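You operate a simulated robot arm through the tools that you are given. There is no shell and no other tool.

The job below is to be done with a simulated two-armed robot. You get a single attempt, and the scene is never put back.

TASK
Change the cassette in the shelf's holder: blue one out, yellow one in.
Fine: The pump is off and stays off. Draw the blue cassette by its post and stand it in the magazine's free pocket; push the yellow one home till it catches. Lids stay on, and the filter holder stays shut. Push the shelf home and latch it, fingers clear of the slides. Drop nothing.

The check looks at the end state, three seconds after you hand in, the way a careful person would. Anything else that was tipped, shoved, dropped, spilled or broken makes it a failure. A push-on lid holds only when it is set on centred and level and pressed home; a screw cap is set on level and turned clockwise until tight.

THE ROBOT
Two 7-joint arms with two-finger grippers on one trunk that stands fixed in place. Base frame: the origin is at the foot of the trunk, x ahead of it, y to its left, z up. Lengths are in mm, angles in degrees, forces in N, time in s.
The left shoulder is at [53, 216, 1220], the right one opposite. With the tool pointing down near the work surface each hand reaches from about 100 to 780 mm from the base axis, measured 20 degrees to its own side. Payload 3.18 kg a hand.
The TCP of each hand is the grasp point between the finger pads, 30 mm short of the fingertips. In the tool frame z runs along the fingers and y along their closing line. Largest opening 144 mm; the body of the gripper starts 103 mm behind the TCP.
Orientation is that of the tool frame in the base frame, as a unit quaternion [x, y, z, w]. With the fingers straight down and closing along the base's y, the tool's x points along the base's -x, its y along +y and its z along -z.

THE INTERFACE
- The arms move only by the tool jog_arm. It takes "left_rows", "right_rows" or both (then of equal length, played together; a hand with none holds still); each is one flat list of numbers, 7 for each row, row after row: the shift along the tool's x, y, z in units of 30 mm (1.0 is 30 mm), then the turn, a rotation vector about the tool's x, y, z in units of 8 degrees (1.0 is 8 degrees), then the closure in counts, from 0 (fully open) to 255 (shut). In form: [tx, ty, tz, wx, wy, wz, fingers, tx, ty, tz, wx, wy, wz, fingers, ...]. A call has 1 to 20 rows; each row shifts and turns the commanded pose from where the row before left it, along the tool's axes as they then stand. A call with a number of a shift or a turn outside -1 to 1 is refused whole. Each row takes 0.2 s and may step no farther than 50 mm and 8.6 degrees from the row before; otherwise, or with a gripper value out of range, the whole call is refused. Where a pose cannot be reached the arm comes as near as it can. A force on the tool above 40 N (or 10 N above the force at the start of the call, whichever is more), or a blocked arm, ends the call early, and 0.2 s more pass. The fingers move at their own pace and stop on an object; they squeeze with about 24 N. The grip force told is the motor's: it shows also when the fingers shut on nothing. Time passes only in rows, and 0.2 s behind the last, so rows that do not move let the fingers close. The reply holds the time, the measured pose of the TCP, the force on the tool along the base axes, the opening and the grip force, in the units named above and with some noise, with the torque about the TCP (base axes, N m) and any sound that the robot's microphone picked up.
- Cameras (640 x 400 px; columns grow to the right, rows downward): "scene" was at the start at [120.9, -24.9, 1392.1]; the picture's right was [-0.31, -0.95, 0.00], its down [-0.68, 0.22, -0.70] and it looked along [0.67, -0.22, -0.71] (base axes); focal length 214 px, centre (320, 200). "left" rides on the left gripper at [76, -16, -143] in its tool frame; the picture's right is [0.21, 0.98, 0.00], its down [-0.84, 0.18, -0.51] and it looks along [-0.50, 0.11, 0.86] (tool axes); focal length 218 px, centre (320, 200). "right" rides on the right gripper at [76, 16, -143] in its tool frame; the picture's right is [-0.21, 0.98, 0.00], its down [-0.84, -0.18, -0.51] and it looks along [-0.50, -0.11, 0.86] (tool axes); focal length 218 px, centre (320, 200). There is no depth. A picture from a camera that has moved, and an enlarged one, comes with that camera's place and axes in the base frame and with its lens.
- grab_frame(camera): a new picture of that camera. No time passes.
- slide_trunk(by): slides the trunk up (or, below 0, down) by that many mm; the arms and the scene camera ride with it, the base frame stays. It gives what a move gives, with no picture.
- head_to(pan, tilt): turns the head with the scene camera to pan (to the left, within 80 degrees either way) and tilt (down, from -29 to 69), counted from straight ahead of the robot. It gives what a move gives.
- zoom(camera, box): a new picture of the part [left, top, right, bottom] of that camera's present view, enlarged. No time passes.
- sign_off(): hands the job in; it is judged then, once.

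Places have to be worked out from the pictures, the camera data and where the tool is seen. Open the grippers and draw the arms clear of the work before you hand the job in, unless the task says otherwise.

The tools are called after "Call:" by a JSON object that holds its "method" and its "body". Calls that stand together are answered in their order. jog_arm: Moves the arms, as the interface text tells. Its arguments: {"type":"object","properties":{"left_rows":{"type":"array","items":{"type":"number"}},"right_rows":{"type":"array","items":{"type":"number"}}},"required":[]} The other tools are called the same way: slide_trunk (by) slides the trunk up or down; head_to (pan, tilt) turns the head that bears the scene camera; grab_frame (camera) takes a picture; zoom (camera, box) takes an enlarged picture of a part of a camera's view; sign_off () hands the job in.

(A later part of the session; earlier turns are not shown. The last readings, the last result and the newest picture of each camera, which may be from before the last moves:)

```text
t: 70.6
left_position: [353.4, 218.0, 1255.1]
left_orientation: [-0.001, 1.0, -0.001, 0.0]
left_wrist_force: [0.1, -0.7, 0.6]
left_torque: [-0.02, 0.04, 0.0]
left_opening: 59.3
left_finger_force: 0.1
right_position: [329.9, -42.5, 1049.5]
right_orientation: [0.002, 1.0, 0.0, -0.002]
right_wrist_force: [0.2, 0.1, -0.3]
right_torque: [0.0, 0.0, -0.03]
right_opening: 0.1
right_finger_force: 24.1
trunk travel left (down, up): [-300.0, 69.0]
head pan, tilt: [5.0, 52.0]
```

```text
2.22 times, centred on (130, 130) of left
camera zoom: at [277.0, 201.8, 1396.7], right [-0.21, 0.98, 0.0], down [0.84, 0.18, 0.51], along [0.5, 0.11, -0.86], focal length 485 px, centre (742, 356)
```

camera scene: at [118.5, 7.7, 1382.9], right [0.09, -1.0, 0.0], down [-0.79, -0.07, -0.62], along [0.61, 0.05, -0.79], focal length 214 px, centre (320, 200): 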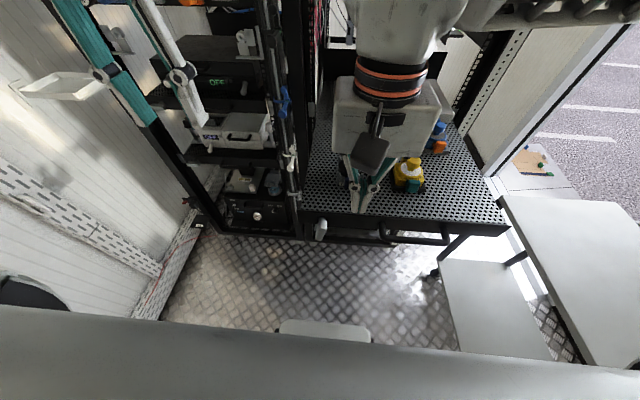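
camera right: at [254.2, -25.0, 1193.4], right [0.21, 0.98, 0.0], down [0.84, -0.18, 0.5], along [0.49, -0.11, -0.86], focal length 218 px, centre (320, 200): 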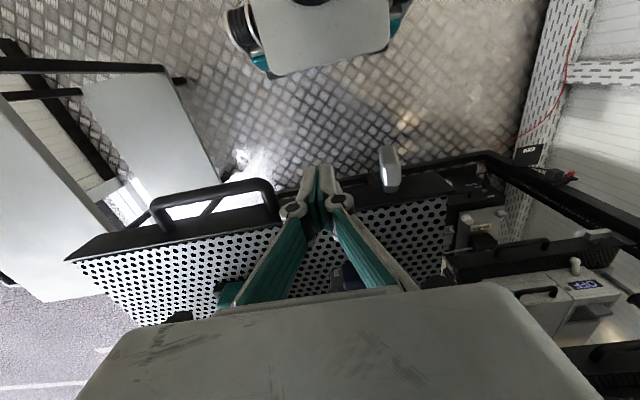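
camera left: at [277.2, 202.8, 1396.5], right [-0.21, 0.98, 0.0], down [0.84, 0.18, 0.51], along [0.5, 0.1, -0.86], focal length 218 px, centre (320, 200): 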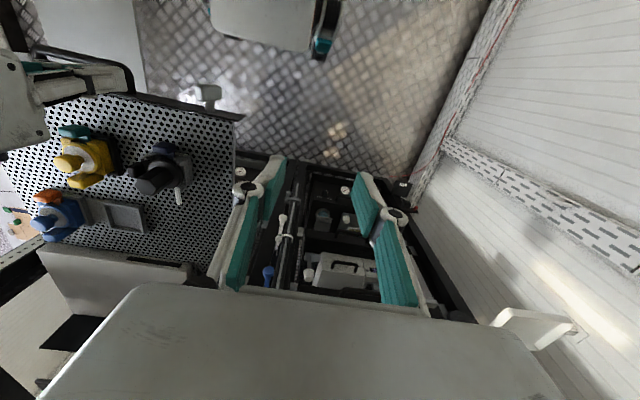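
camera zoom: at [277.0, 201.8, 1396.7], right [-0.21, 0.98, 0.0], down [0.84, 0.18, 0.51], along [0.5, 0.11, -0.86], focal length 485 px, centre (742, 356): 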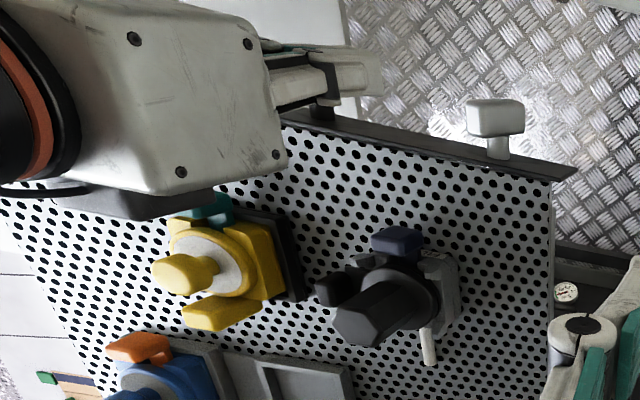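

Fingers are between lever and handle, clear of both. I lower to z≈1000 and approach the lip gently until contact.

Call:
{"method": "jog_arm", "body": {"right_rows": [0, 0, 0.8, 0, 0, 0, 255, 0, 0, 0.85, 0, 0, 0, 255, -0.4, 0, 0, 0, 0, 0, 255, -0.4, 0, 0, 0, 0, 0, 255, -0.2, 0, 0, 0, 0, 0, 255, -0.1, 0, 0, 0, 0, 0, 255, 0, 0, 0, 0, 0, 0, 255]}}

Call:
{"method": "grab_frame", "body": {"camera": "right"}}

Call:
{"method": "zoom", "body": {"camera": "left", "box": [0, 40, 260, 220]}}

```text
t: 72.2
left_position: [353.5, 216.5, 1253.4]
left_orientation: [-0.001, 1.0, -0.001, 0.0]
left_wrist_force: [0.8, 0.1, -1.1]
left_torque: [0.0, -0.01, 0.02]
left_opening: 59.1
left_finger_force: 0.1
right_position: [361.3, -40.6, 1001.2]
right_orientation: [0.001, 1.0, -0.001, -0.002]
right_wrist_force: [0.1, 0.2, 0.2]
right_torque: [0.02, 0.01, -0.03]
right_opening: 0.1
right_finger_force: 24.6
trunk travel left (down, up): [-300.0, 69.0]
head pan, tilt: [5.0, 52.0]
```

```text
taken
camera right: at [284.1, -23.5, 1143.9], right [0.21, 0.98, 0.0], down [0.84, -0.18, 0.5], along [0.49, -0.11, -0.86], focal length 218 px, centre (320, 200)
```

right: 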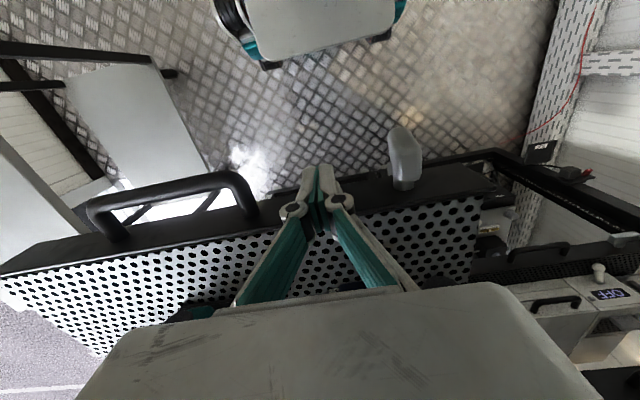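

```text
2.22 times, centred on (130, 130) of left
camera zoom: at [277.2, 201.9, 1396.6], right [-0.21, 0.98, 0.0], down [0.84, 0.18, 0.51], along [0.5, 0.11, -0.86], focal length 485 px, centre (742, 356)
```

zoom: 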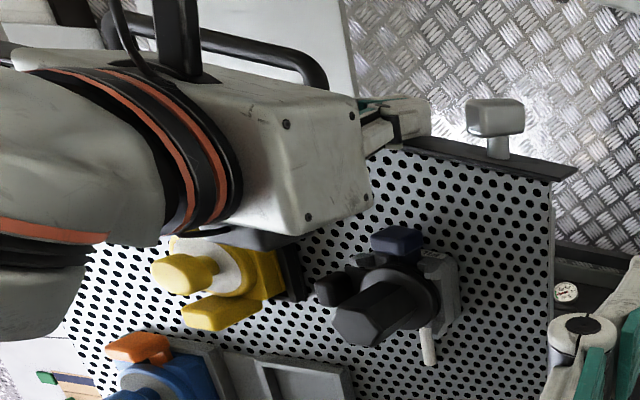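

No contact yet at x=361. I creep forward to the lip.

Call:
{"method": "jog_arm", "body": {"right_rows": [-0.1, 0, 0, 0, 0, 0, 255, -0.1, 0, 0, 0, 0, 0, 255, -0.1, 0, 0, 0, 0, 0, 255, -0.1, 0, 0, 0, 0, 0, 255]}}

```text
t: 73.2
left_position: [353.6, 218.5, 1254.0]
left_orientation: [-0.001, 1.0, -0.001, 0.0]
left_wrist_force: [0.0, 0.1, -0.1]
left_torque: [-0.01, 0.02, -0.04]
left_opening: 59.3
left_finger_force: 0.1
right_position: [372.9, -41.8, 1001.4]
right_orientation: [0.001, 1.0, -0.001, -0.001]
right_wrist_force: [-3.8, 0.1, 0.2]
right_torque: [-0.05, -0.04, 0.02]
right_opening: 5.9
right_finger_force: 31.0
trunk travel left (down, up): [-300.0, 69.0]
head pan, tilt: [5.0, 52.0]
```

Contact (−3.8 N) at x≈373. Now push steadily at ~50 mm/s and see that the shelf follows.

Call:
{"method": "jog_arm", "body": {"right_rows": [-0.15, 0, 0, 0, 0, 0, 255, -0.25, 0, 0, 0, 0, 0, 255, -0.33, 0, 0, 0, 0, 0, 255, -0.33, 0, 0, 0, 0, 0, 255, -0.33, 0, 0, 0, 0, 0, 255, -0.25, 0, 0, 0, 0, 0, 255, -0.15, 0, 0, 0, 0, 0, 255, 0, 0, 0, 0, 0, 0, 255]}}

Call:
{"method": "grab_frame", "body": {"camera": "scene"}}

Call:
{"method": "grab_frame", "body": {"camera": "right"}}

Call:
{"method": "grab_frame", "body": {"camera": "left"}}

```text
t: 75.0
left_position: [353.7, 219.1, 1254.4]
left_orientation: [-0.001, 1.0, -0.001, 0.0]
left_wrist_force: [0.6, 0.3, -0.1]
left_torque: [0.02, -0.01, 0.01]
left_opening: 59.4
left_finger_force: 0.0
right_position: [426.9, -40.1, 1002.3]
right_orientation: [0.0, 1.0, -0.001, -0.002]
right_wrist_force: [-2.6, -0.6, 0.8]
right_torque: [0.02, -0.03, -0.01]
right_opening: 0.3
right_finger_force: 30.7
trunk travel left (down, up): [-300.0, 69.0]
head pan, tilt: [5.0, 52.0]
```

```text
taken
camera scene: at [118.3, 6.9, 1383.0], right [0.09, -1.0, 0.0], down [-0.78, -0.07, -0.62], along [0.61, 0.05, -0.79], focal length 214 px, centre (320, 200)
```

scene: 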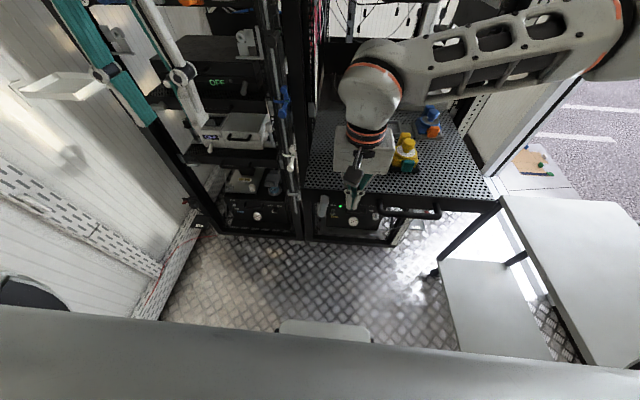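

```text
taken
camera right: at [350.6, -23.8, 1144.0], right [0.21, 0.98, 0.0], down [0.84, -0.18, 0.51], along [0.49, -0.11, -0.86], focal length 218 px, centre (320, 200)
```

right: 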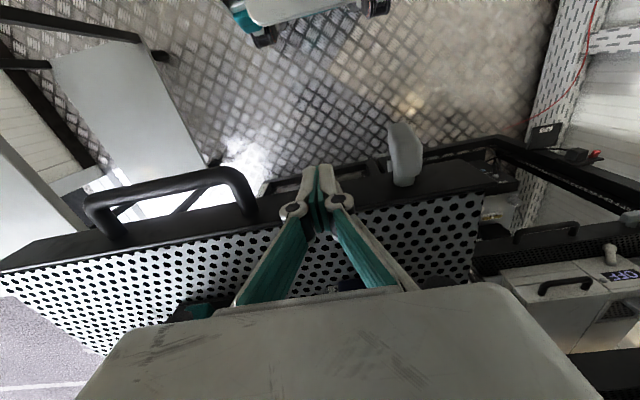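

```text
taken
camera left: at [276.9, 202.0, 1396.6], right [-0.21, 0.98, 0.0], down [0.84, 0.18, 0.51], along [0.5, 0.11, -0.86], focal length 218 px, centre (320, 200)
```

left: 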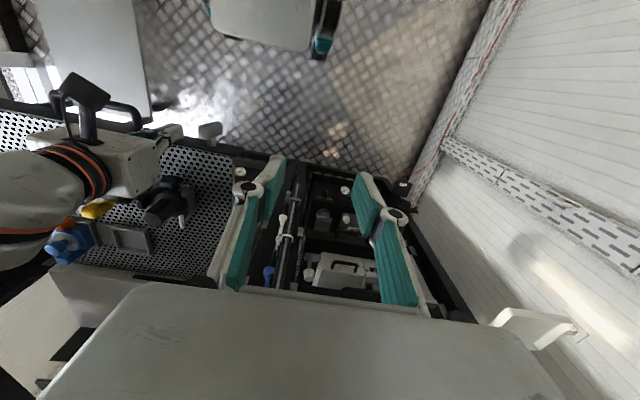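

The shelf glides in with ~3 N. Everything on it stands. I continue pushing to about x≈590.

Call:
{"method": "jog_arm", "body": {"right_rows": [-0.2, 0, 0, 0, 0, 0, 255, -0.35, 0, 0, 0, 0, 0, 255, -0.45, 0, 0, 0, 0, 0, 255, -0.5, 0, 0, 0, 0, 0, 255, -0.5, 0, 0, 0, 0, 0, 255, -0.5, 0, 0, 0, 0, 0, 255, -0.5, 0, 0, 0, 0, 0, 255, -0.5, 0, 0, 0, 0, 0, 255, -0.5, 0, 0, 0, 0, 0, 255, -0.45, 0, 0, 0, 0, 0, 255, -0.35, 0, 0, 0, 0, 0, 255, -0.2, 0, 0, 0, 0, 0, 255, -0.1, 0, 0, 0, 0, 0, 255, 0, 0, 0, 0, 0, 0, 255]}}

Call:
{"method": "grab_frame", "body": {"camera": "scene"}}

Call:
{"method": "grab_frame", "body": {"camera": "right"}}

```text
t: 78.0
left_position: [353.8, 217.5, 1254.5]
left_orientation: [-0.001, 1.0, -0.001, 0.0]
left_wrist_force: [-0.2, -0.1, -0.6]
left_torque: [0.02, 0.01, -0.02]
left_opening: 59.5
left_finger_force: 0.0
right_position: [579.1, -41.0, 999.7]
right_orientation: [0.003, 1.0, -0.001, -0.001]
right_wrist_force: [-2.4, -2.2, -0.2]
right_torque: [0.01, -0.01, 0.01]
right_opening: 6.1
right_finger_force: 30.8
trunk travel left (down, up): [-300.0, 69.0]
head pan, tilt: [5.0, 52.0]
```

```text
taken
camera scene: at [118.4, 6.7, 1383.0], right [0.09, -1.0, 0.0], down [-0.78, -0.07, -0.62], along [0.61, 0.05, -0.79], focal length 214 px, centre (320, 200)
```

scene: 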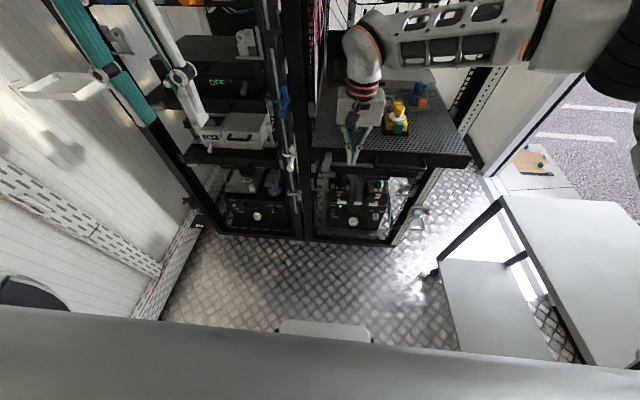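

```text
taken
camera right: at [502.8, -24.1, 1142.7], right [0.21, 0.98, 0.0], down [0.84, -0.18, 0.51], along [0.49, -0.11, -0.86], focal length 218 px, centre (320, 200)
```

right: 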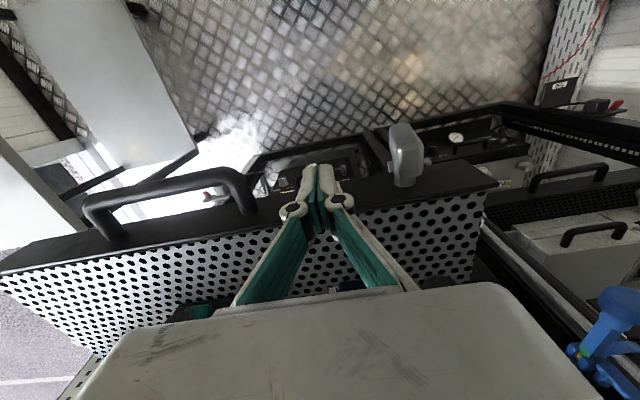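

Shelf lip is now at ≈587, moving freely. To extend my reach I back off 25 mm, pitch the hand 40° forward, and re-approach.

Call:
{"method": "jog_arm", "body": {"right_rows": [0.5, 0, 0, 0, 0, 0, 255, 0.35, 0, 0, 0, 0, 0, 255, 0, 0, 0, 0, -1, 0, 255, 0, 0, 0, 0, -1, 0, 255, 0, 0, 0, 0, -1, 0, 255, 0, 0, 0, 0, -1, 0, 255, 0, 0, 0, 0, -1, 0, 255, 0, 0, 0, 0, 0, 0, 255]}}

Call:
{"method": "grab_frame", "body": {"camera": "scene"}}

Call:
{"method": "grab_frame", "body": {"camera": "right"}}

```text
t: 79.8
left_position: [354.9, 217.6, 1254.6]
left_orientation: [-0.001, 1.0, -0.001, 0.0]
left_wrist_force: [-0.5, 0.0, -0.1]
left_torque: [0.01, -0.06, 0.0]
left_opening: 59.1
left_finger_force: 0.0
right_position: [553.5, -41.3, 999.4]
right_orientation: [0.002, 0.94, -0.002, 0.341]
right_wrist_force: [-0.5, -0.6, -0.6]
right_torque: [-0.02, 0.02, 0.01]
right_opening: 0.0
right_finger_force: 30.2
trunk travel left (down, up): [-300.0, 69.0]
head pan, tilt: [5.0, 52.0]
```

```text
taken
camera scene: at [118.9, 6.5, 1382.9], right [0.09, -1.0, 0.0], down [-0.79, -0.07, -0.62], along [0.61, 0.05, -0.79], focal length 214 px, centre (320, 200)
```

scene: 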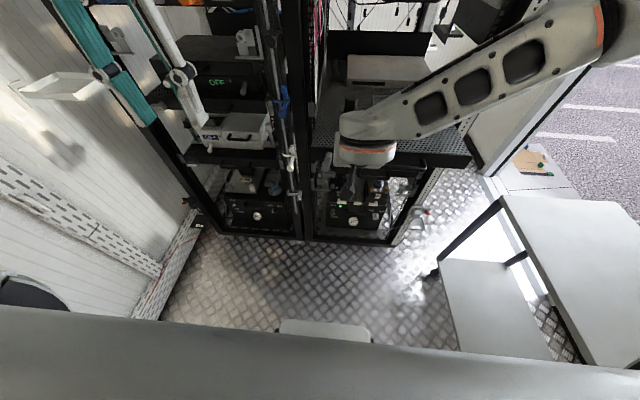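

```text
taken
camera right: at [403.0, -23.7, 1061.0], right [0.16, 0.98, 0.13], down [0.32, -0.18, 0.93], along [0.93, -0.11, -0.34], focal length 218 px, centre (320, 200)
```

right: 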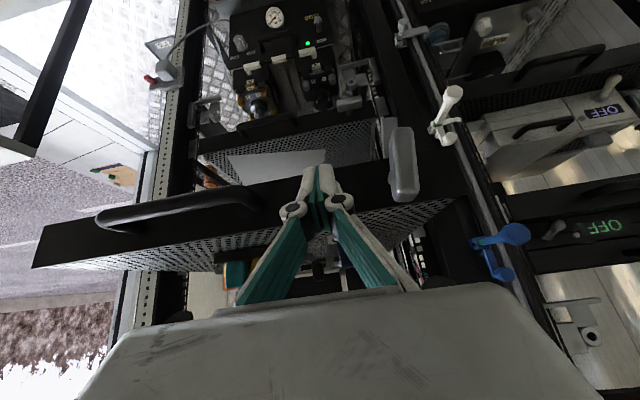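

The hand is pitched 40° and clear. Resume pushing, with the fingertips on the middle of the lip.

Call:
{"method": "jog_arm", "body": {"right_rows": [-0.102, 0, 0.086, 0, 0, 0, 255, -0.153, 0, 0.129, 0, 0, 0, 255, -0.255, 0, 0.214, 0, 0, 0, 255, -0.357, 0, 0.3, 0, 0, 0, 255, -0.383, 0, 0.321, 0, 0, 0, 255, -0.383, 0, 0.321, 0, 0, 0, 255, -0.383, 0, 0.321, 0, 0, 0, 255, -0.383, 0, 0.321, 0, 0, 0, 255, -0.306, 0, 0.257, 0, 0, 0, 255, -0.204, 0, 0.171, 0, 0, 0, 255, -0.102, 0, 0.086, 0, 0, 0, 255, 0, 0, 0, 0, 0, 0, 255]}}

Call:
{"method": "grab_frame", "body": {"camera": "scene"}}

Call:
{"method": "grab_frame", "body": {"camera": "right"}}

```text
t: 82.4
left_position: [354.2, 217.8, 1253.5]
left_orientation: [-0.001, 1.0, 0.0, 0.001]
left_wrist_force: [0.2, -0.4, -0.3]
left_torque: [0.02, 0.01, -0.01]
left_opening: 59.3
left_finger_force: 0.2
right_position: [673.1, -41.6, 998.9]
right_orientation: [0.002, 0.94, -0.002, 0.34]
right_wrist_force: [-3.5, 1.8, 1.0]
right_torque: [0.01, -0.01, 0.03]
right_opening: 6.1
right_finger_force: 30.8
trunk travel left (down, up): [-300.0, 69.0]
head pan, tilt: [5.0, 52.0]
```

```text
taken
camera scene: at [118.2, 6.9, 1383.0], right [0.09, -1.0, 0.0], down [-0.78, -0.07, -0.62], along [0.61, 0.05, -0.79], focal length 214 px, centre (320, 200)
```

scene: 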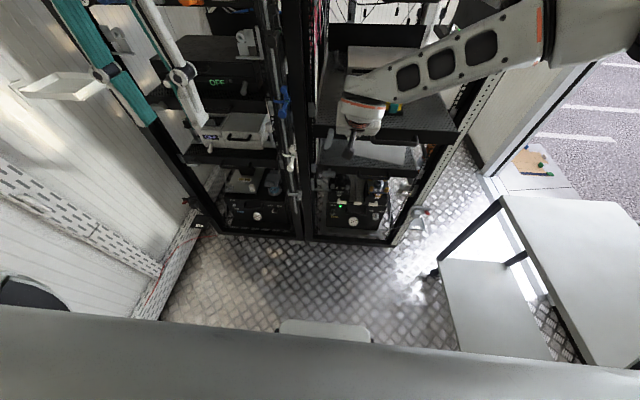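

```text
taken
camera right: at [521.7, -24.4, 1059.4], right [0.16, 0.98, 0.13], down [0.32, -0.18, 0.93], along [0.93, -0.11, -0.34], focal length 218 px, centre (320, 200)
```

right: 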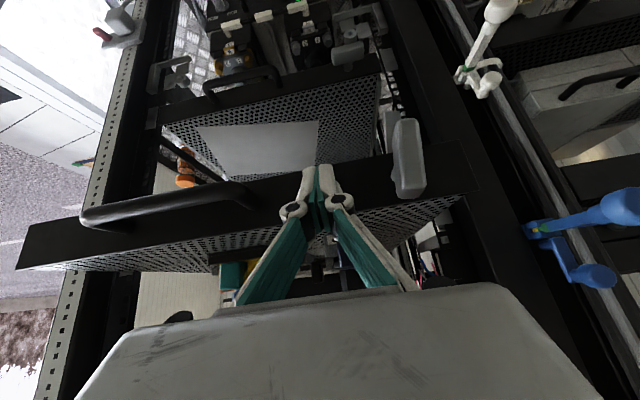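

Lip ≈701 now. The right camera shows the lower shelf of the same bay, with its handle and latch at home position; I zoom there to learn how a latched lever and its striker look.

Call:
{"method": "zoom", "body": {"camera": "right", "box": [140, 0, 460, 200]}}

Call:
{"method": "zoom", "body": {"camera": "right", "box": [320, 0, 480, 120]}}

Call:
{"method": "zoom", "body": {"camera": "right", "box": [360, 100, 560, 260]}}

Call:
{"method": "zoom", "body": {"camera": "scene", "box": [290, 130, 470, 250]}}

```text
2.00 times, centred on (300, 100) of right
camera zoom: at [521.7, -24.4, 1059.4], right [0.16, 0.98, 0.13], down [0.32, -0.18, 0.93], along [0.93, -0.11, -0.34], focal length 436 px, centre (360, 400)
```

zoom: 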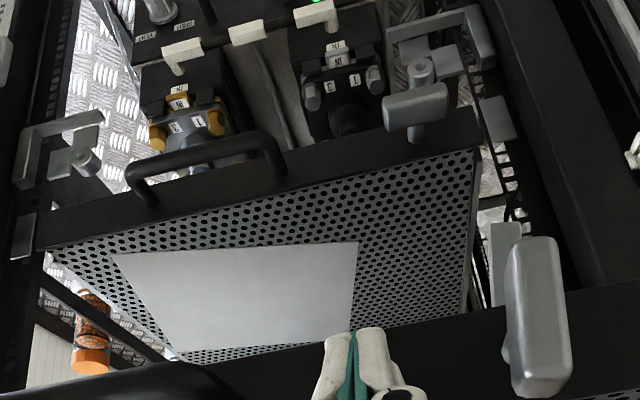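

```text
3.33 times, centred on (400, 60) of right
camera zoom: at [521.7, -24.4, 1059.4], right [0.16, 0.98, 0.13], down [0.32, -0.18, 0.93], along [0.93, -0.11, -0.34], focal length 728 px, centre (53, 667)
```

zoom: 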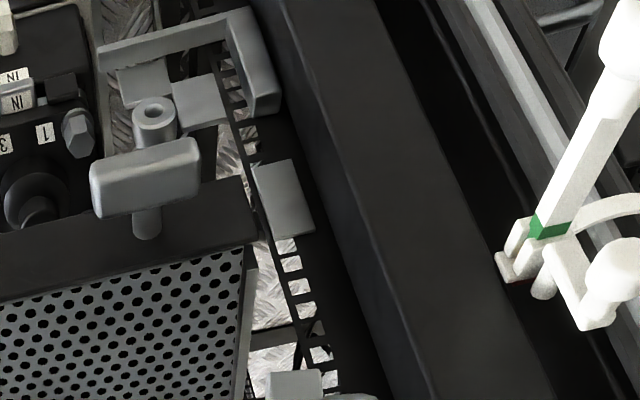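

```text
2.50 times, centred on (460, 180) of right
camera zoom: at [521.7, -24.4, 1059.4], right [0.16, 0.98, 0.13], down [0.32, -0.18, 0.93], along [0.93, -0.11, -0.34], focal length 546 px, centre (-30, 250)
```

zoom: 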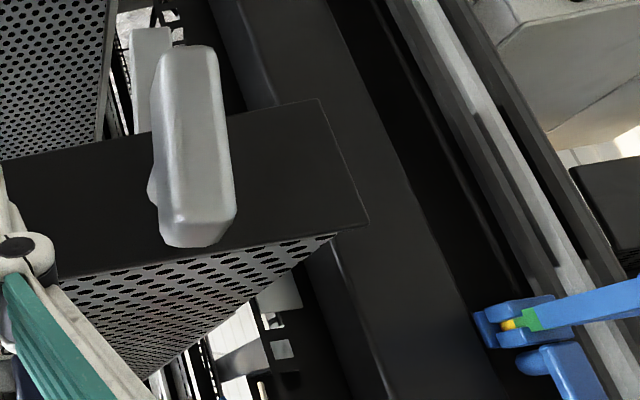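

```text
3.33 times, centred on (380, 190) of scene
camera zoom: at [118.2, 6.9, 1383.0], right [0.09, -1.0, 0.0], down [-0.78, -0.07, -0.62], along [0.61, 0.05, -0.79], focal length 715 px, centre (120, 233)
```

zoom: 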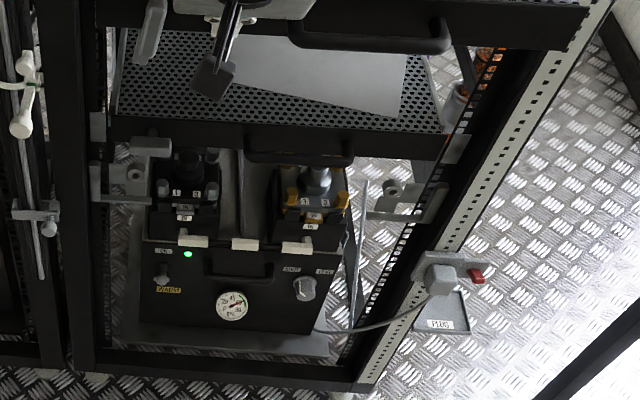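

The latched shelves elsewhere show the lever pointing left from its pivot. I continue pushing ~60 mm more, then slow down.

Call:
{"method": "jog_arm", "body": {"right_rows": [-0.102, 0, 0.086, 0, 0, 0, 255, -0.204, 0, 0.171, 0, 0, 0, 255, -0.255, 0, 0.214, 0, 0, 0, 255, -0.255, 0, 0.214, 0, 0, 0, 255, -0.255, 0, 0.214, 0, 0, 0, 255, -0.204, 0, 0.171, 0, 0, 0, 255, -0.102, 0, 0.086, 0, 0, 0, 255, 0, 0, 0, 0, 0, 0, 255]}}

Call:
{"method": "grab_frame", "body": {"camera": "right"}}

Call:
{"method": "zoom", "body": {"camera": "right", "box": [360, 80, 560, 240]}}

Call:
{"method": "zoom", "body": {"camera": "scene", "box": [290, 90, 470, 200]}}

```text
t: 84.2
left_position: [353.2, 218.4, 1253.6]
left_orientation: [-0.001, 1.0, 0.0, 0.0]
left_wrist_force: [-0.2, 0.1, 0.0]
left_torque: [-0.03, 0.0, 0.02]
left_opening: 59.1
left_finger_force: 0.0
right_position: [726.7, -41.6, 999.0]
right_orientation: [0.001, 0.94, 0.0, 0.34]
right_wrist_force: [-2.3, -1.2, 0.7]
right_torque: [0.0, -0.02, 0.03]
right_opening: 0.1
right_finger_force: 30.7
trunk travel left (down, up): [-300.0, 69.0]
head pan, tilt: [5.0, 52.0]
```

```text
taken
camera right: at [575.9, -24.5, 1059.8], right [0.16, 0.98, 0.13], down [0.32, -0.18, 0.93], along [0.93, -0.11, -0.34], focal length 218 px, centre (320, 200)
```

right: 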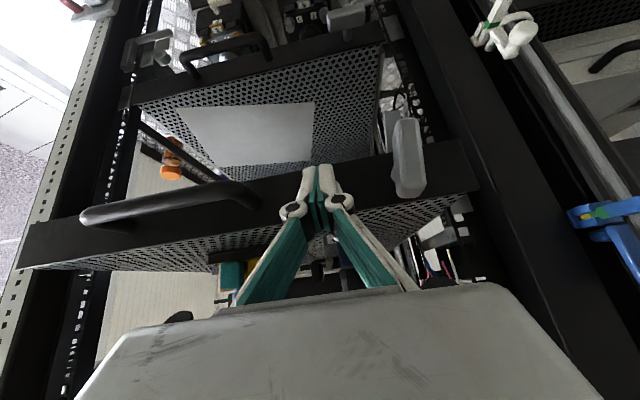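

```text
2.50 times, centred on (460, 160) of right
camera zoom: at [575.9, -24.5, 1059.8], right [0.16, 0.98, 0.13], down [0.32, -0.18, 0.93], along [0.93, -0.11, -0.34], focal length 546 px, centre (-30, 300)
```

zoom: 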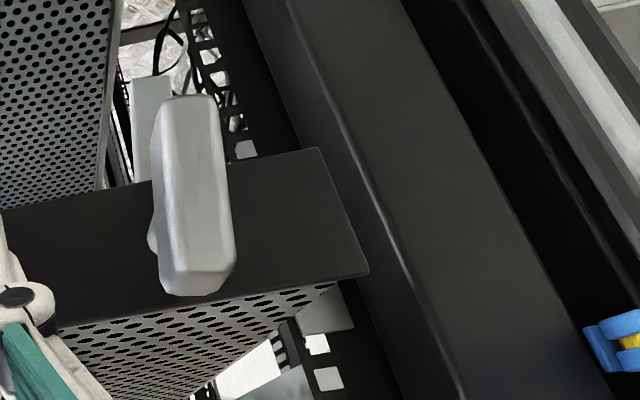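

```text
3.56 times, centred on (380, 145) of scene
camera zoom: at [118.3, 6.8, 1383.0], right [0.09, -1.0, 0.0], down [-0.78, -0.07, -0.62], along [0.61, 0.05, -0.79], focal length 763 px, centre (107, 396)
```

zoom: 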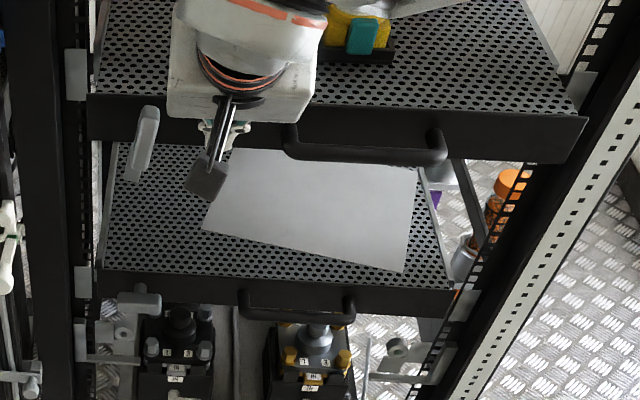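

Our striker is at about (825, 100, 985), and the lower shelf's lip lies in that same plane, so home is lip ≈825 — about 70 mm more. I push on slowly.

Call:
{"method": "jog_arm", "body": {"right_rows": [-0.102, 0, 0.086, 0, 0, 0, 255, -0.204, 0, 0.171, 0, 0, 0, 255, -0.204, 0, 0.171, 0, 0, 0, 255, -0.204, 0, 0.171, 0, 0, 0, 255, -0.204, 0, 0.171, 0, 0, 0, 255, -0.153, 0, 0.129, 0, 0, 0, 255, -0.102, 0, 0.086, 0, 0, 0, 255, 0, 0, 0, 0, 0, 0, 255]}}

Call:
{"method": "zoom", "body": {"camera": "scene", "box": [290, 90, 470, 200]}}

Call:
{"method": "grab_frame", "body": {"camera": "right"}}

```text
t: 86.0
left_position: [354.4, 218.2, 1253.7]
left_orientation: [0.0, 1.0, -0.001, 0.001]
left_wrist_force: [-0.3, 0.6, 0.1]
left_torque: [0.02, 0.05, 0.01]
left_opening: 59.1
left_finger_force: 0.0
right_position: [772.4, -41.5, 999.8]
right_orientation: [0.001, 0.94, -0.002, 0.34]
right_wrist_force: [-1.5, 0.4, 1.0]
right_torque: [0.03, -0.03, 0.04]
right_opening: 6.0
right_finger_force: 30.8
trunk travel left (down, up): [-300.0, 69.0]
head pan, tilt: [5.0, 52.0]
```

```text
3.56 times, centred on (380, 145) of scene
camera zoom: at [118.3, 6.9, 1383.0], right [0.09, -1.0, 0.0], down [-0.78, -0.07, -0.62], along [0.61, 0.05, -0.79], focal length 763 px, centre (107, 396)
```

zoom: 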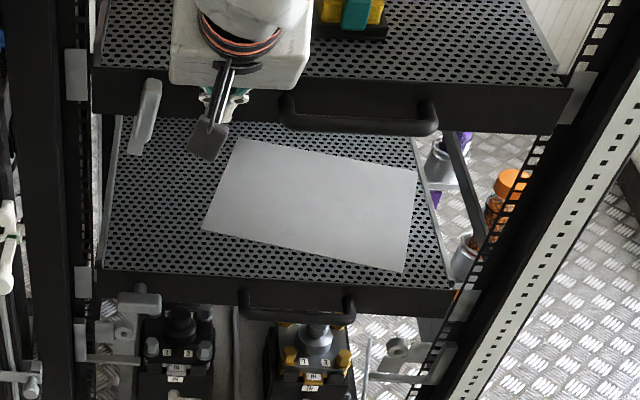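

```text
taken
camera right: at [621.4, -24.6, 1059.8], right [0.16, 0.98, 0.13], down [0.32, -0.18, 0.93], along [0.93, -0.11, -0.34], focal length 218 px, centre (320, 200)
```

right: 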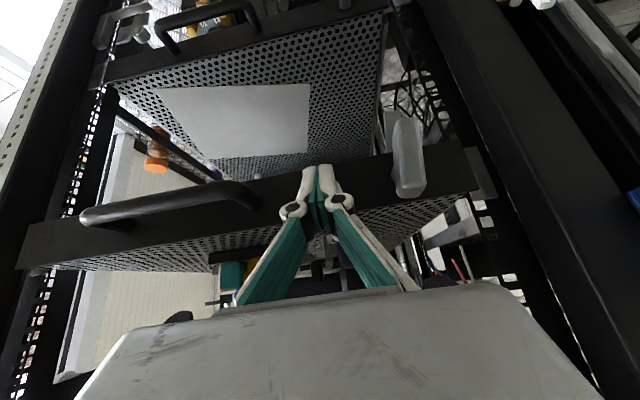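

The striker plate is now visible right beyond the shelf's left end. Push the last ~25 mm in 4 mm steps until the stop is felt.

Call:
{"method": "jog_arm", "body": {"right_rows": [-0.102, 0, 0.086, 0, 0, 0, 255, -0.102, 0, 0.086, 0, 0, 0, 255, -0.102, 0, 0.086, 0, 0, 0, 255, -0.102, 0, 0.086, 0, 0, 0, 255, -0.077, 0, 0.064, 0, 0, 0, 255]}}

Call:
{"method": "zoom", "body": {"camera": "scene", "box": [290, 90, 470, 200]}}

Call:
{"method": "zoom", "body": {"camera": "right", "box": [380, 90, 540, 220]}}

```text
t: 87.2
left_position: [354.8, 219.1, 1252.8]
left_orientation: [-0.001, 1.0, -0.001, 0.0]
left_wrist_force: [-0.2, -0.2, -0.3]
left_torque: [0.01, 0.01, -0.01]
left_opening: 59.0
left_finger_force: 0.0
right_position: [791.3, -40.5, 997.8]
right_orientation: [0.0, 0.941, -0.001, 0.34]
right_wrist_force: [-2.9, -1.4, -1.0]
right_torque: [0.01, 0.06, -0.03]
right_opening: 6.1
right_finger_force: 31.0
trunk travel left (down, up): [-300.0, 69.0]
head pan, tilt: [5.0, 52.0]
```

```text
3.56 times, centred on (380, 145) of scene
camera zoom: at [118.6, 6.7, 1382.9], right [0.09, -1.0, 0.0], down [-0.79, -0.07, -0.62], along [0.61, 0.05, -0.79], focal length 763 px, centre (107, 396)
```

zoom: 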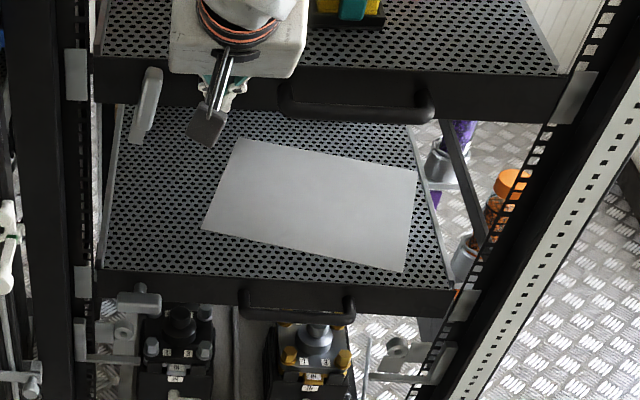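

```text
3.08 times, centred on (460, 155) of right
camera zoom: at [640.9, -23.9, 1058.2], right [0.16, 0.98, 0.13], down [0.32, -0.18, 0.93], along [0.93, -0.11, -0.34], focal length 672 px, centre (-111, 338)
```

zoom: 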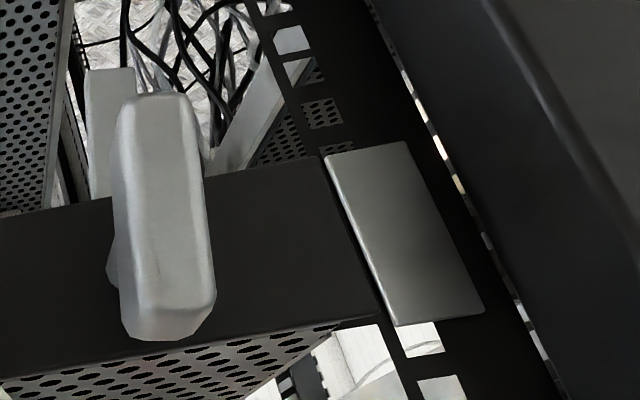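

The lip is almost flush with the striker, still only ~3 N. I push on in 2 mm steps until a firm stop.

Call:
{"method": "jog_arm", "body": {"right_rows": [-0.051, 0, 0.043, 0, 0, 0, 255, -0.051, 0, 0.043, 0, 0, 0, 255, -0.051, 0, 0.043, 0, 0, 0, 255]}}

Call:
{"method": "zoom", "body": {"camera": "right", "box": [380, 90, 540, 220]}}

```text
t: 88.0
left_position: [354.2, 218.8, 1254.6]
left_orientation: [-0.001, 1.0, -0.001, 0.0]
left_wrist_force: [0.4, 0.8, -0.6]
left_torque: [0.02, 0.04, -0.04]
left_opening: 59.5
left_finger_force: 0.1
right_position: [798.9, -42.6, 999.5]
right_orientation: [0.001, 0.94, -0.001, 0.341]
right_wrist_force: [-2.2, 0.5, 1.6]
right_torque: [0.0, 0.0, 0.0]
right_opening: 0.0
right_finger_force: 30.6
trunk travel left (down, up): [-300.0, 69.0]
head pan, tilt: [5.0, 52.0]
```

```text
3.08 times, centred on (460, 155) of right
camera zoom: at [646.9, -24.3, 1060.2], right [0.16, 0.98, 0.13], down [0.32, -0.18, 0.93], along [0.93, -0.11, -0.34], focal length 672 px, centre (-111, 338)
```

zoom: 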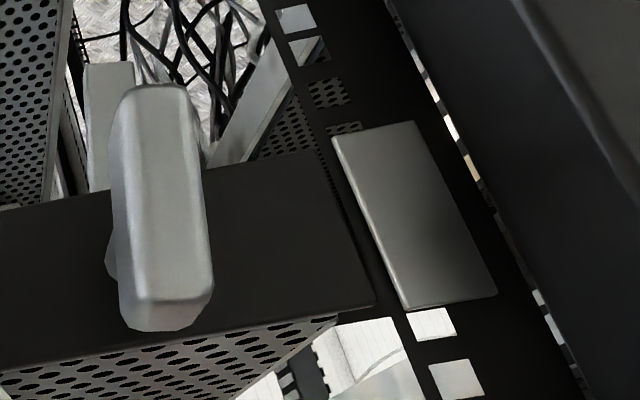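

Still sliding freely at 2 N (lip ≈827). I continue in 2 mm steps for the stop.

Call:
{"method": "jog_arm", "body": {"right_rows": [-0.051, 0, 0.043, 0, 0, 0, 255, -0.051, 0, 0.043, 0, 0, 0, 255, -0.051, 0, 0.043, 0, 0, 0, 255]}}

Call:
{"method": "zoom", "body": {"camera": "right", "box": [380, 90, 540, 220]}}

Call:
{"method": "zoom", "body": {"camera": "scene", "box": [290, 90, 390, 190]}}

```text
t: 88.8
left_position: [351.1, 218.1, 1254.6]
left_orientation: [-0.001, 1.0, 0.0, 0.002]
left_wrist_force: [0.2, 0.0, 0.5]
left_torque: [0.0, -0.04, 0.04]
left_opening: 59.2
left_finger_force: 0.0
right_position: [798.2, -41.6, 999.2]
right_orientation: [0.002, 0.941, -0.001, 0.34]
right_wrist_force: [-29.4, -6.3, 6.8]
right_torque: [-0.11, 0.21, -0.15]
right_opening: 5.9
right_finger_force: 30.4
trunk travel left (down, up): [-300.0, 69.0]
head pan, tilt: [5.0, 52.0]
```

```text
3.08 times, centred on (460, 155) of right
camera zoom: at [648.5, -23.9, 1060.2], right [0.16, 0.98, 0.13], down [0.32, -0.18, 0.93], along [0.93, -0.11, -0.35], focal length 672 px, centre (-111, 338)
```

zoom: 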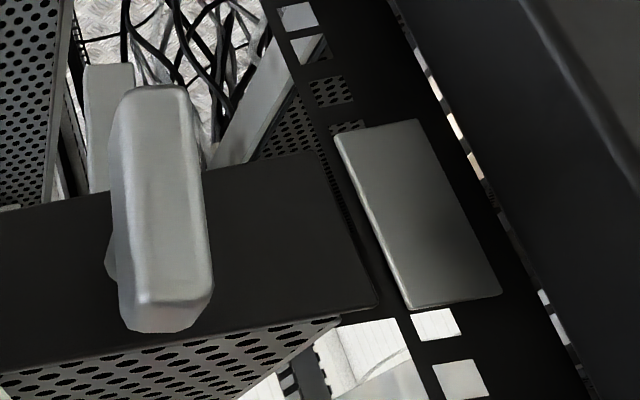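

```text
4.00 times, centred on (340, 140) of scene
camera zoom: at [114.6, 6.1, 1383.3], right [0.09, -1.0, 0.0], down [-0.78, -0.07, -0.62], along [0.62, 0.05, -0.79], focal length 858 px, centre (240, 440)
```

zoom: 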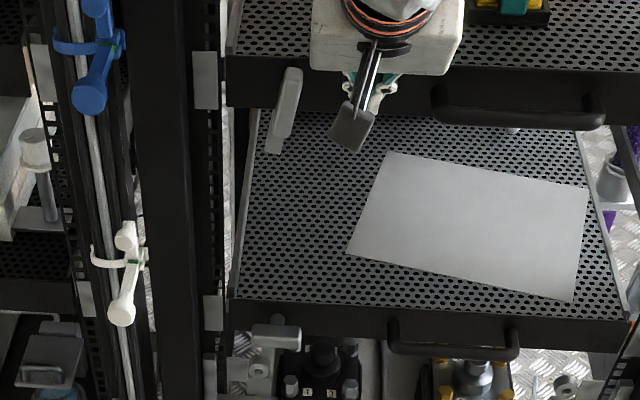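

A firm stop: −29 N at TCP x≈799 — the shelf is home (lip ≈828). Before turning the lever I study the latched lever of the shelf below and ours at high zoom.

Call:
{"method": "zoom", "body": {"camera": "scene", "box": [335, 160, 365, 185]}}

Call:
{"method": "zoom", "body": {"camera": "scene", "box": [330, 95, 370, 135]}}

Call:
{"method": "zoom", "body": {"camera": "left", "box": [200, 120, 440, 320]}}

Call:
{"method": "zoom", "body": {"camera": "right", "box": [300, 0, 460, 120]}}

```text
16.00 times, centred on (350, 172) of scene
camera zoom: at [114.6, 6.1, 1383.3], right [0.09, -1.0, 0.0], down [-0.78, -0.07, -0.62], along [0.62, 0.05, -0.79], focal length 3432 px, centre (-160, 640)
```

zoom: 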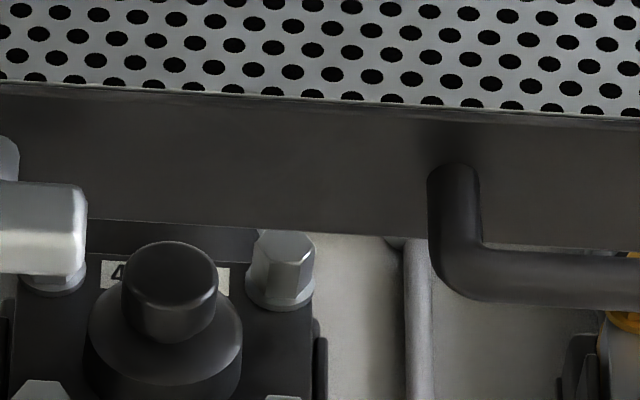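

```text
10.00 times, centred on (350, 115) of scene
camera zoom: at [114.6, 6.1, 1383.3], right [0.09, -1.0, 0.0], down [-0.78, -0.07, -0.62], along [0.62, 0.05, -0.79], focal length 2145 px, centre (20, 1050)
```

zoom: 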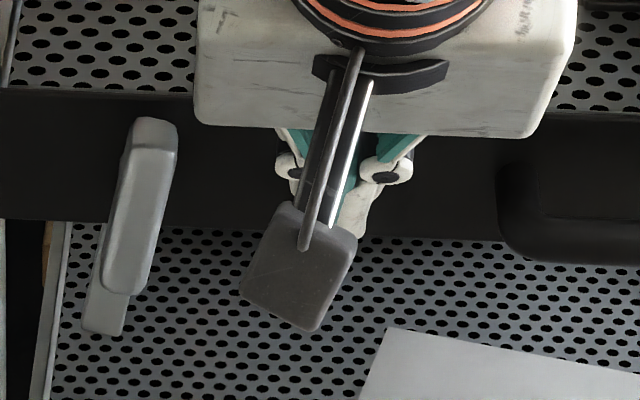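

```text
2.00 times, centred on (320, 220) of left
camera zoom: at [273.2, 201.2, 1397.6], right [-0.21, 0.98, 0.0], down [0.84, 0.18, 0.51], along [0.5, 0.11, -0.86], focal length 436 px, centre (320, 160)
```

zoom: 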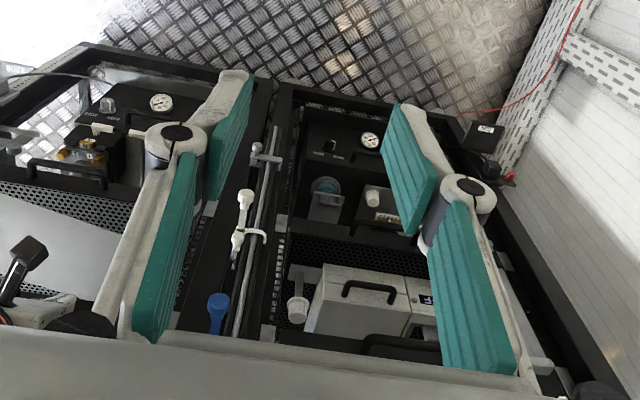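

```text
3.33 times, centred on (380, 60) of right
camera zoom: at [648.5, -23.9, 1060.2], right [0.16, 0.98, 0.13], down [0.32, -0.18, 0.93], along [0.93, -0.11, -0.35], focal length 728 px, centre (120, 667)
```

zoom: 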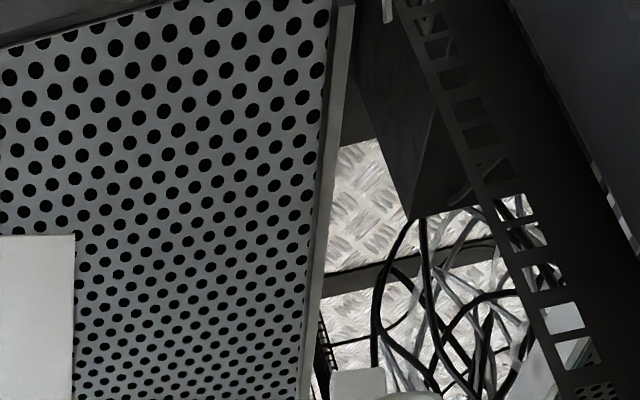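

Our lever has a handle in front and a latch tongue behind it, both pointing down. I look at the lower shelf's lever and striker more precisely.

Call:
{"method": "zoom", "body": {"camera": "scene", "box": [322, 155, 352, 180]}}

Call:
{"method": "zoom", "body": {"camera": "scene", "box": [320, 90, 350, 120]}}

Call:
{"method": "zoom", "body": {"camera": "right", "box": [390, 100, 450, 210]}}

```text
16.00 times, centred on (337, 168) of scene
camera zoom: at [114.6, 6.1, 1383.3], right [0.09, -1.0, 0.0], down [-0.78, -0.07, -0.62], along [0.62, 0.05, -0.79], focal length 3432 px, centre (48, 720)
```

zoom: 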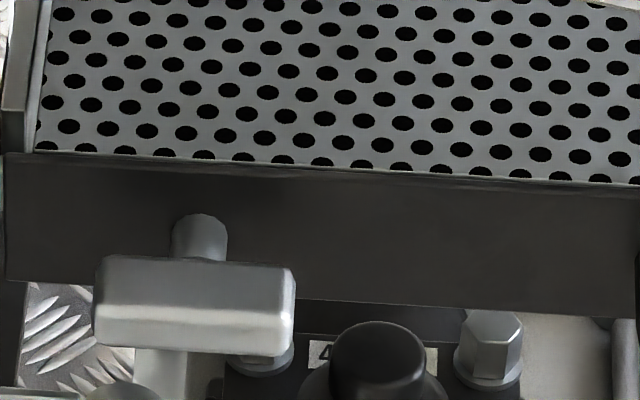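

```text
13.33 times, centred on (335, 105) of scene
camera zoom: at [114.6, 6.1, 1383.3], right [0.09, -1.0, 0.0], down [-0.78, -0.07, -0.62], along [0.62, 0.05, -0.79], focal length 2860 px, centre (120, 1467)
```

zoom: 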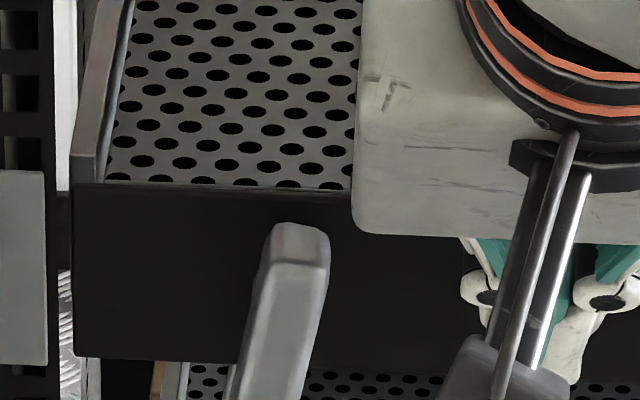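

```text
3.64 times, centred on (420, 155) of right
camera zoom: at [648.5, -23.9, 1060.2], right [0.16, 0.98, 0.13], down [0.32, -0.18, 0.93], along [0.93, -0.11, -0.35], focal length 794 px, centre (-44, 364)
```

zoom: 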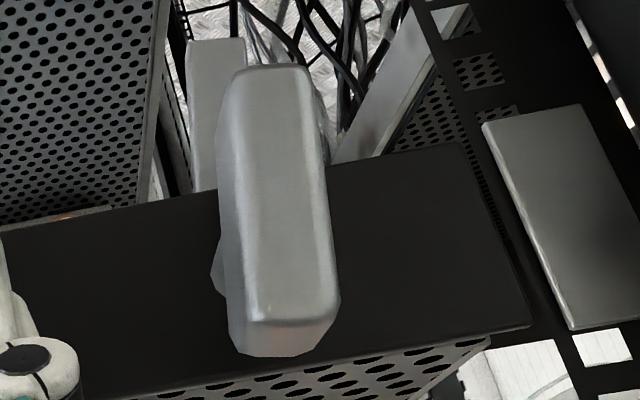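

The levers are symmetric bars about their hubs (ours: pivot ≈(y 26, z 982), bar front at x≈788), with a tongue behind pointing down; latched means turned so the tongue points left (+y). The right hand backs off 60 mm first, and I check the shelf stays home.

Call:
{"method": "jog_arm", "body": {"right_rows": [0.3, 0, -0.252, 0, 0, 0, 255, 0.51, 0, -0.429, 0, 0, 0, 255, 0.51, 0, -0.429, 0, 0, 0, 255, 0.3, 0, -0.252, 0, 0, 0, 255, 0, 0, 0, 0, 0, 0, 255]}}

Call:
{"method": "zoom", "body": {"camera": "scene", "box": [290, 90, 390, 190]}}

Call:
{"method": "grab_frame", "body": {"camera": "right"}}

```text
t: 90.0
left_position: [354.3, 217.7, 1254.7]
left_orientation: [0.0, 1.0, -0.001, 0.0]
left_wrist_force: [-0.4, 0.5, -1.1]
left_torque: [0.02, 0.01, -0.01]
left_opening: 59.3
left_finger_force: 0.1
right_position: [740.3, -41.1, 998.0]
right_orientation: [0.001, 0.94, -0.001, 0.341]
right_wrist_force: [0.7, 0.2, -0.7]
right_torque: [0.02, -0.02, 0.02]
right_opening: 0.0
right_finger_force: 30.8
trunk travel left (down, up): [-300.0, 69.0]
head pan, tilt: [5.0, 52.0]
```

```text
4.00 times, centred on (340, 140) of scene
camera zoom: at [119.0, 6.8, 1382.8], right [0.09, -1.0, 0.0], down [-0.79, -0.07, -0.62], along [0.61, 0.05, -0.79], focal length 858 px, centre (240, 440)
```

zoom: 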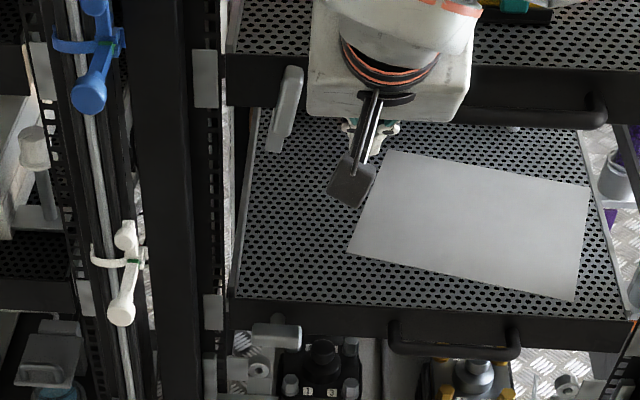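

```text
taken
camera right: at [589.9, -23.5, 1059.1], right [0.16, 0.98, 0.13], down [0.32, -0.18, 0.93], along [0.93, -0.11, -0.34], focal length 218 px, centre (320, 200)
```

right: 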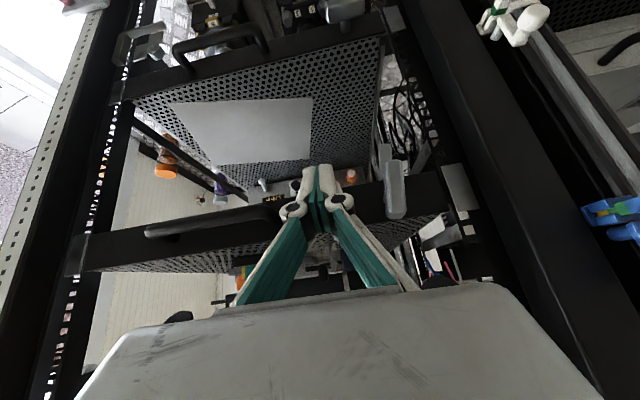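

The shelf stays home. Now pitch the hand on to horizontal (fingers straight ahead), opening the fingers to ~50 mm.

Call:
{"method": "jog_arm", "body": {"right_rows": [0, 0, -0.3, 0, -1, 0, 255, 0, 0, -0.3, 0, -1, 0, 255, 0, 0, 0, 0, -1, 0, 220, 0, 0, 0, 0, -1, 0, 180, 0, 0, 0, 0, -1, 0, 170, 0, 0, 0, 0, -1, 0, 170, 0, 0, 0, 0, -0.27, 0, 170, 0, 0, 0, 0, 0, 0, 170]}}

Call:
{"method": "grab_frame", "body": {"camera": "right"}}

Call:
{"method": "grab_frame", "body": {"camera": "scene"}}

```text
t: 92.0
left_position: [354.8, 217.9, 1253.5]
left_orientation: [0.0, 1.0, -0.001, 0.0]
left_wrist_force: [-0.1, 0.5, 0.3]
left_torque: [0.0, 0.0, -0.03]
left_opening: 59.3
left_finger_force: 0.1
right_position: [760.5, -23.9, 1104.5]
right_orientation: [0.065, 0.734, -0.034, 0.675]
right_wrist_force: [0.0, -0.3, -0.6]
right_torque: [0.02, -0.02, 0.02]
right_opening: 47.9
right_finger_force: 0.1
right hand out of reach, approached as far as the arm can: row 4, 5, 6, 7
trunk travel left (down, up): [-300.0, 69.0]
head pan, tilt: [5.0, 52.0]
stopped in row 8 (right hand): the arm was blocked; the commanded pose is now the measured one
```

```text
taken
camera right: at [614.5, 17.2, 1041.6], right [0.16, 0.96, 0.25], down [-0.46, -0.15, 0.88], along [0.88, -0.25, 0.41], focal length 218 px, centre (320, 200)
```

right: 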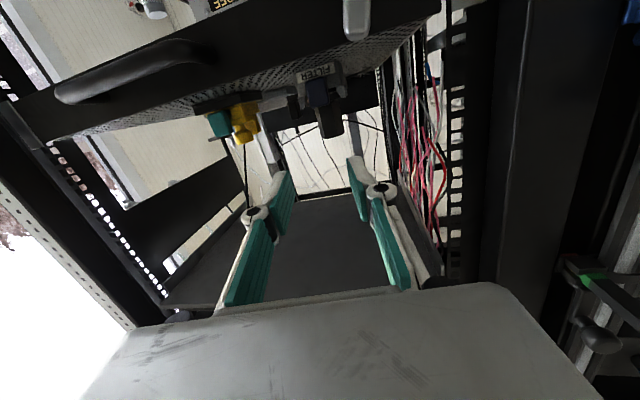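

```text
taken
camera scene: at [119.0, 6.4, 1382.9], right [0.09, -1.0, 0.0], down [-0.79, -0.07, -0.62], along [0.61, 0.05, -0.79], focal length 214 px, centre (320, 200)
```

scene: 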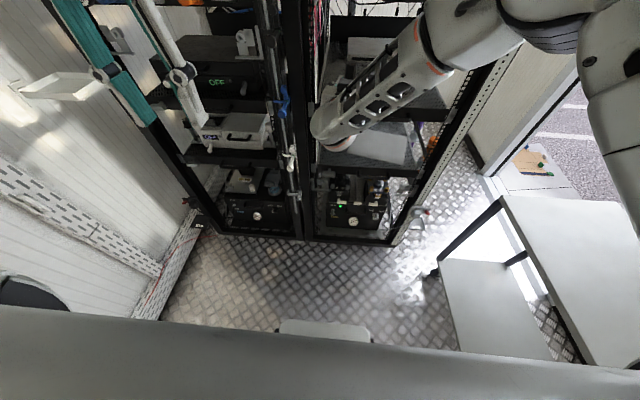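

The fully horizontal pose isn't reachable there: the arm stopped with the hand at z≈1104, still in front of the lip and touching nothing. I recover by backing off and pitching back to ~45°.

Call:
{"method": "jog_arm", "body": {"right_rows": [0, 0, -0.7, 0, 0, 0, 170, 0, 0, -0.7, 0, 0, 0, 170, 0, 0, 0, 0, 1, 0, 170, 0, 0, 0, 0, 1, 0, 170, 0, 0, 0, 0, 1, 0, 200, 0, 0, 0, 0, 1, 0, 255, 0, 0, 0, 0, 1, 0, 255, 0, 0, 0, 0, 0, 0, 255]}}

Call:
{"method": "grab_frame", "body": {"camera": "right"}}

Call:
{"method": "grab_frame", "body": {"camera": "scene"}}

```text
t: 93.8
left_position: [352.5, 217.4, 1253.5]
left_orientation: [-0.001, 1.0, -0.001, 0.0]
left_wrist_force: [-0.2, 0.0, 0.9]
left_torque: [0.01, 0.03, 0.02]
left_opening: 59.3
left_finger_force: 0.0
right_position: [716.1, -10.3, 1109.9]
right_orientation: [0.069, 0.921, -0.008, 0.383]
right_wrist_force: [0.3, 0.1, 0.6]
right_torque: [-0.01, -0.01, 0.02]
right_opening: 0.0
right_finger_force: 23.8
trunk travel left (down, up): [-300.0, 69.0]
head pan, tilt: [5.0, 52.0]
```

```text
taken
camera right: at [563.3, 25.8, 1156.9], right [0.27, 0.94, 0.18], down [0.2, -0.24, 0.95], along [0.94, -0.22, -0.26], focal length 218 px, centre (320, 200)
```

right: 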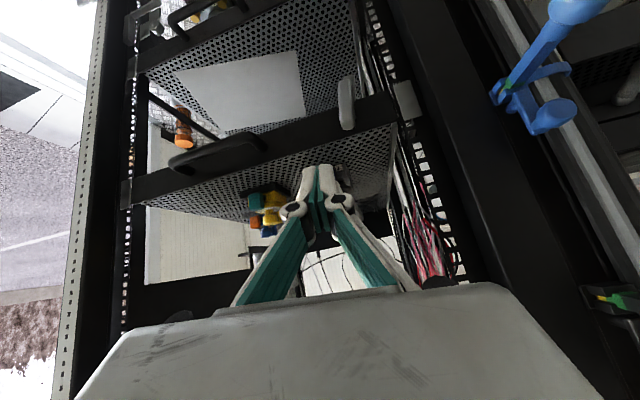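

```text
taken
camera scene: at [118.4, 7.0, 1382.9], right [0.09, -1.0, 0.0], down [-0.78, -0.07, -0.62], along [0.61, 0.05, -0.79], focal length 214 px, centre (320, 200)
```

scene: 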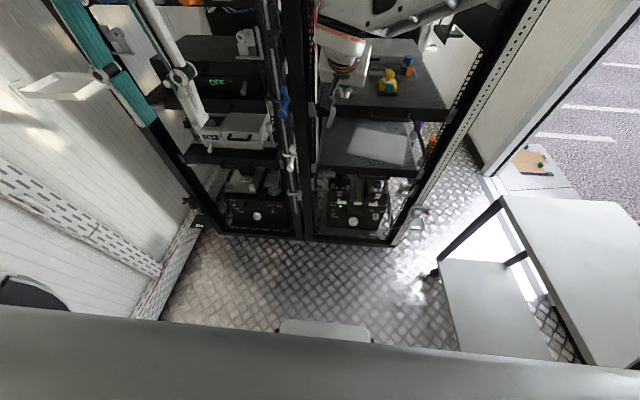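

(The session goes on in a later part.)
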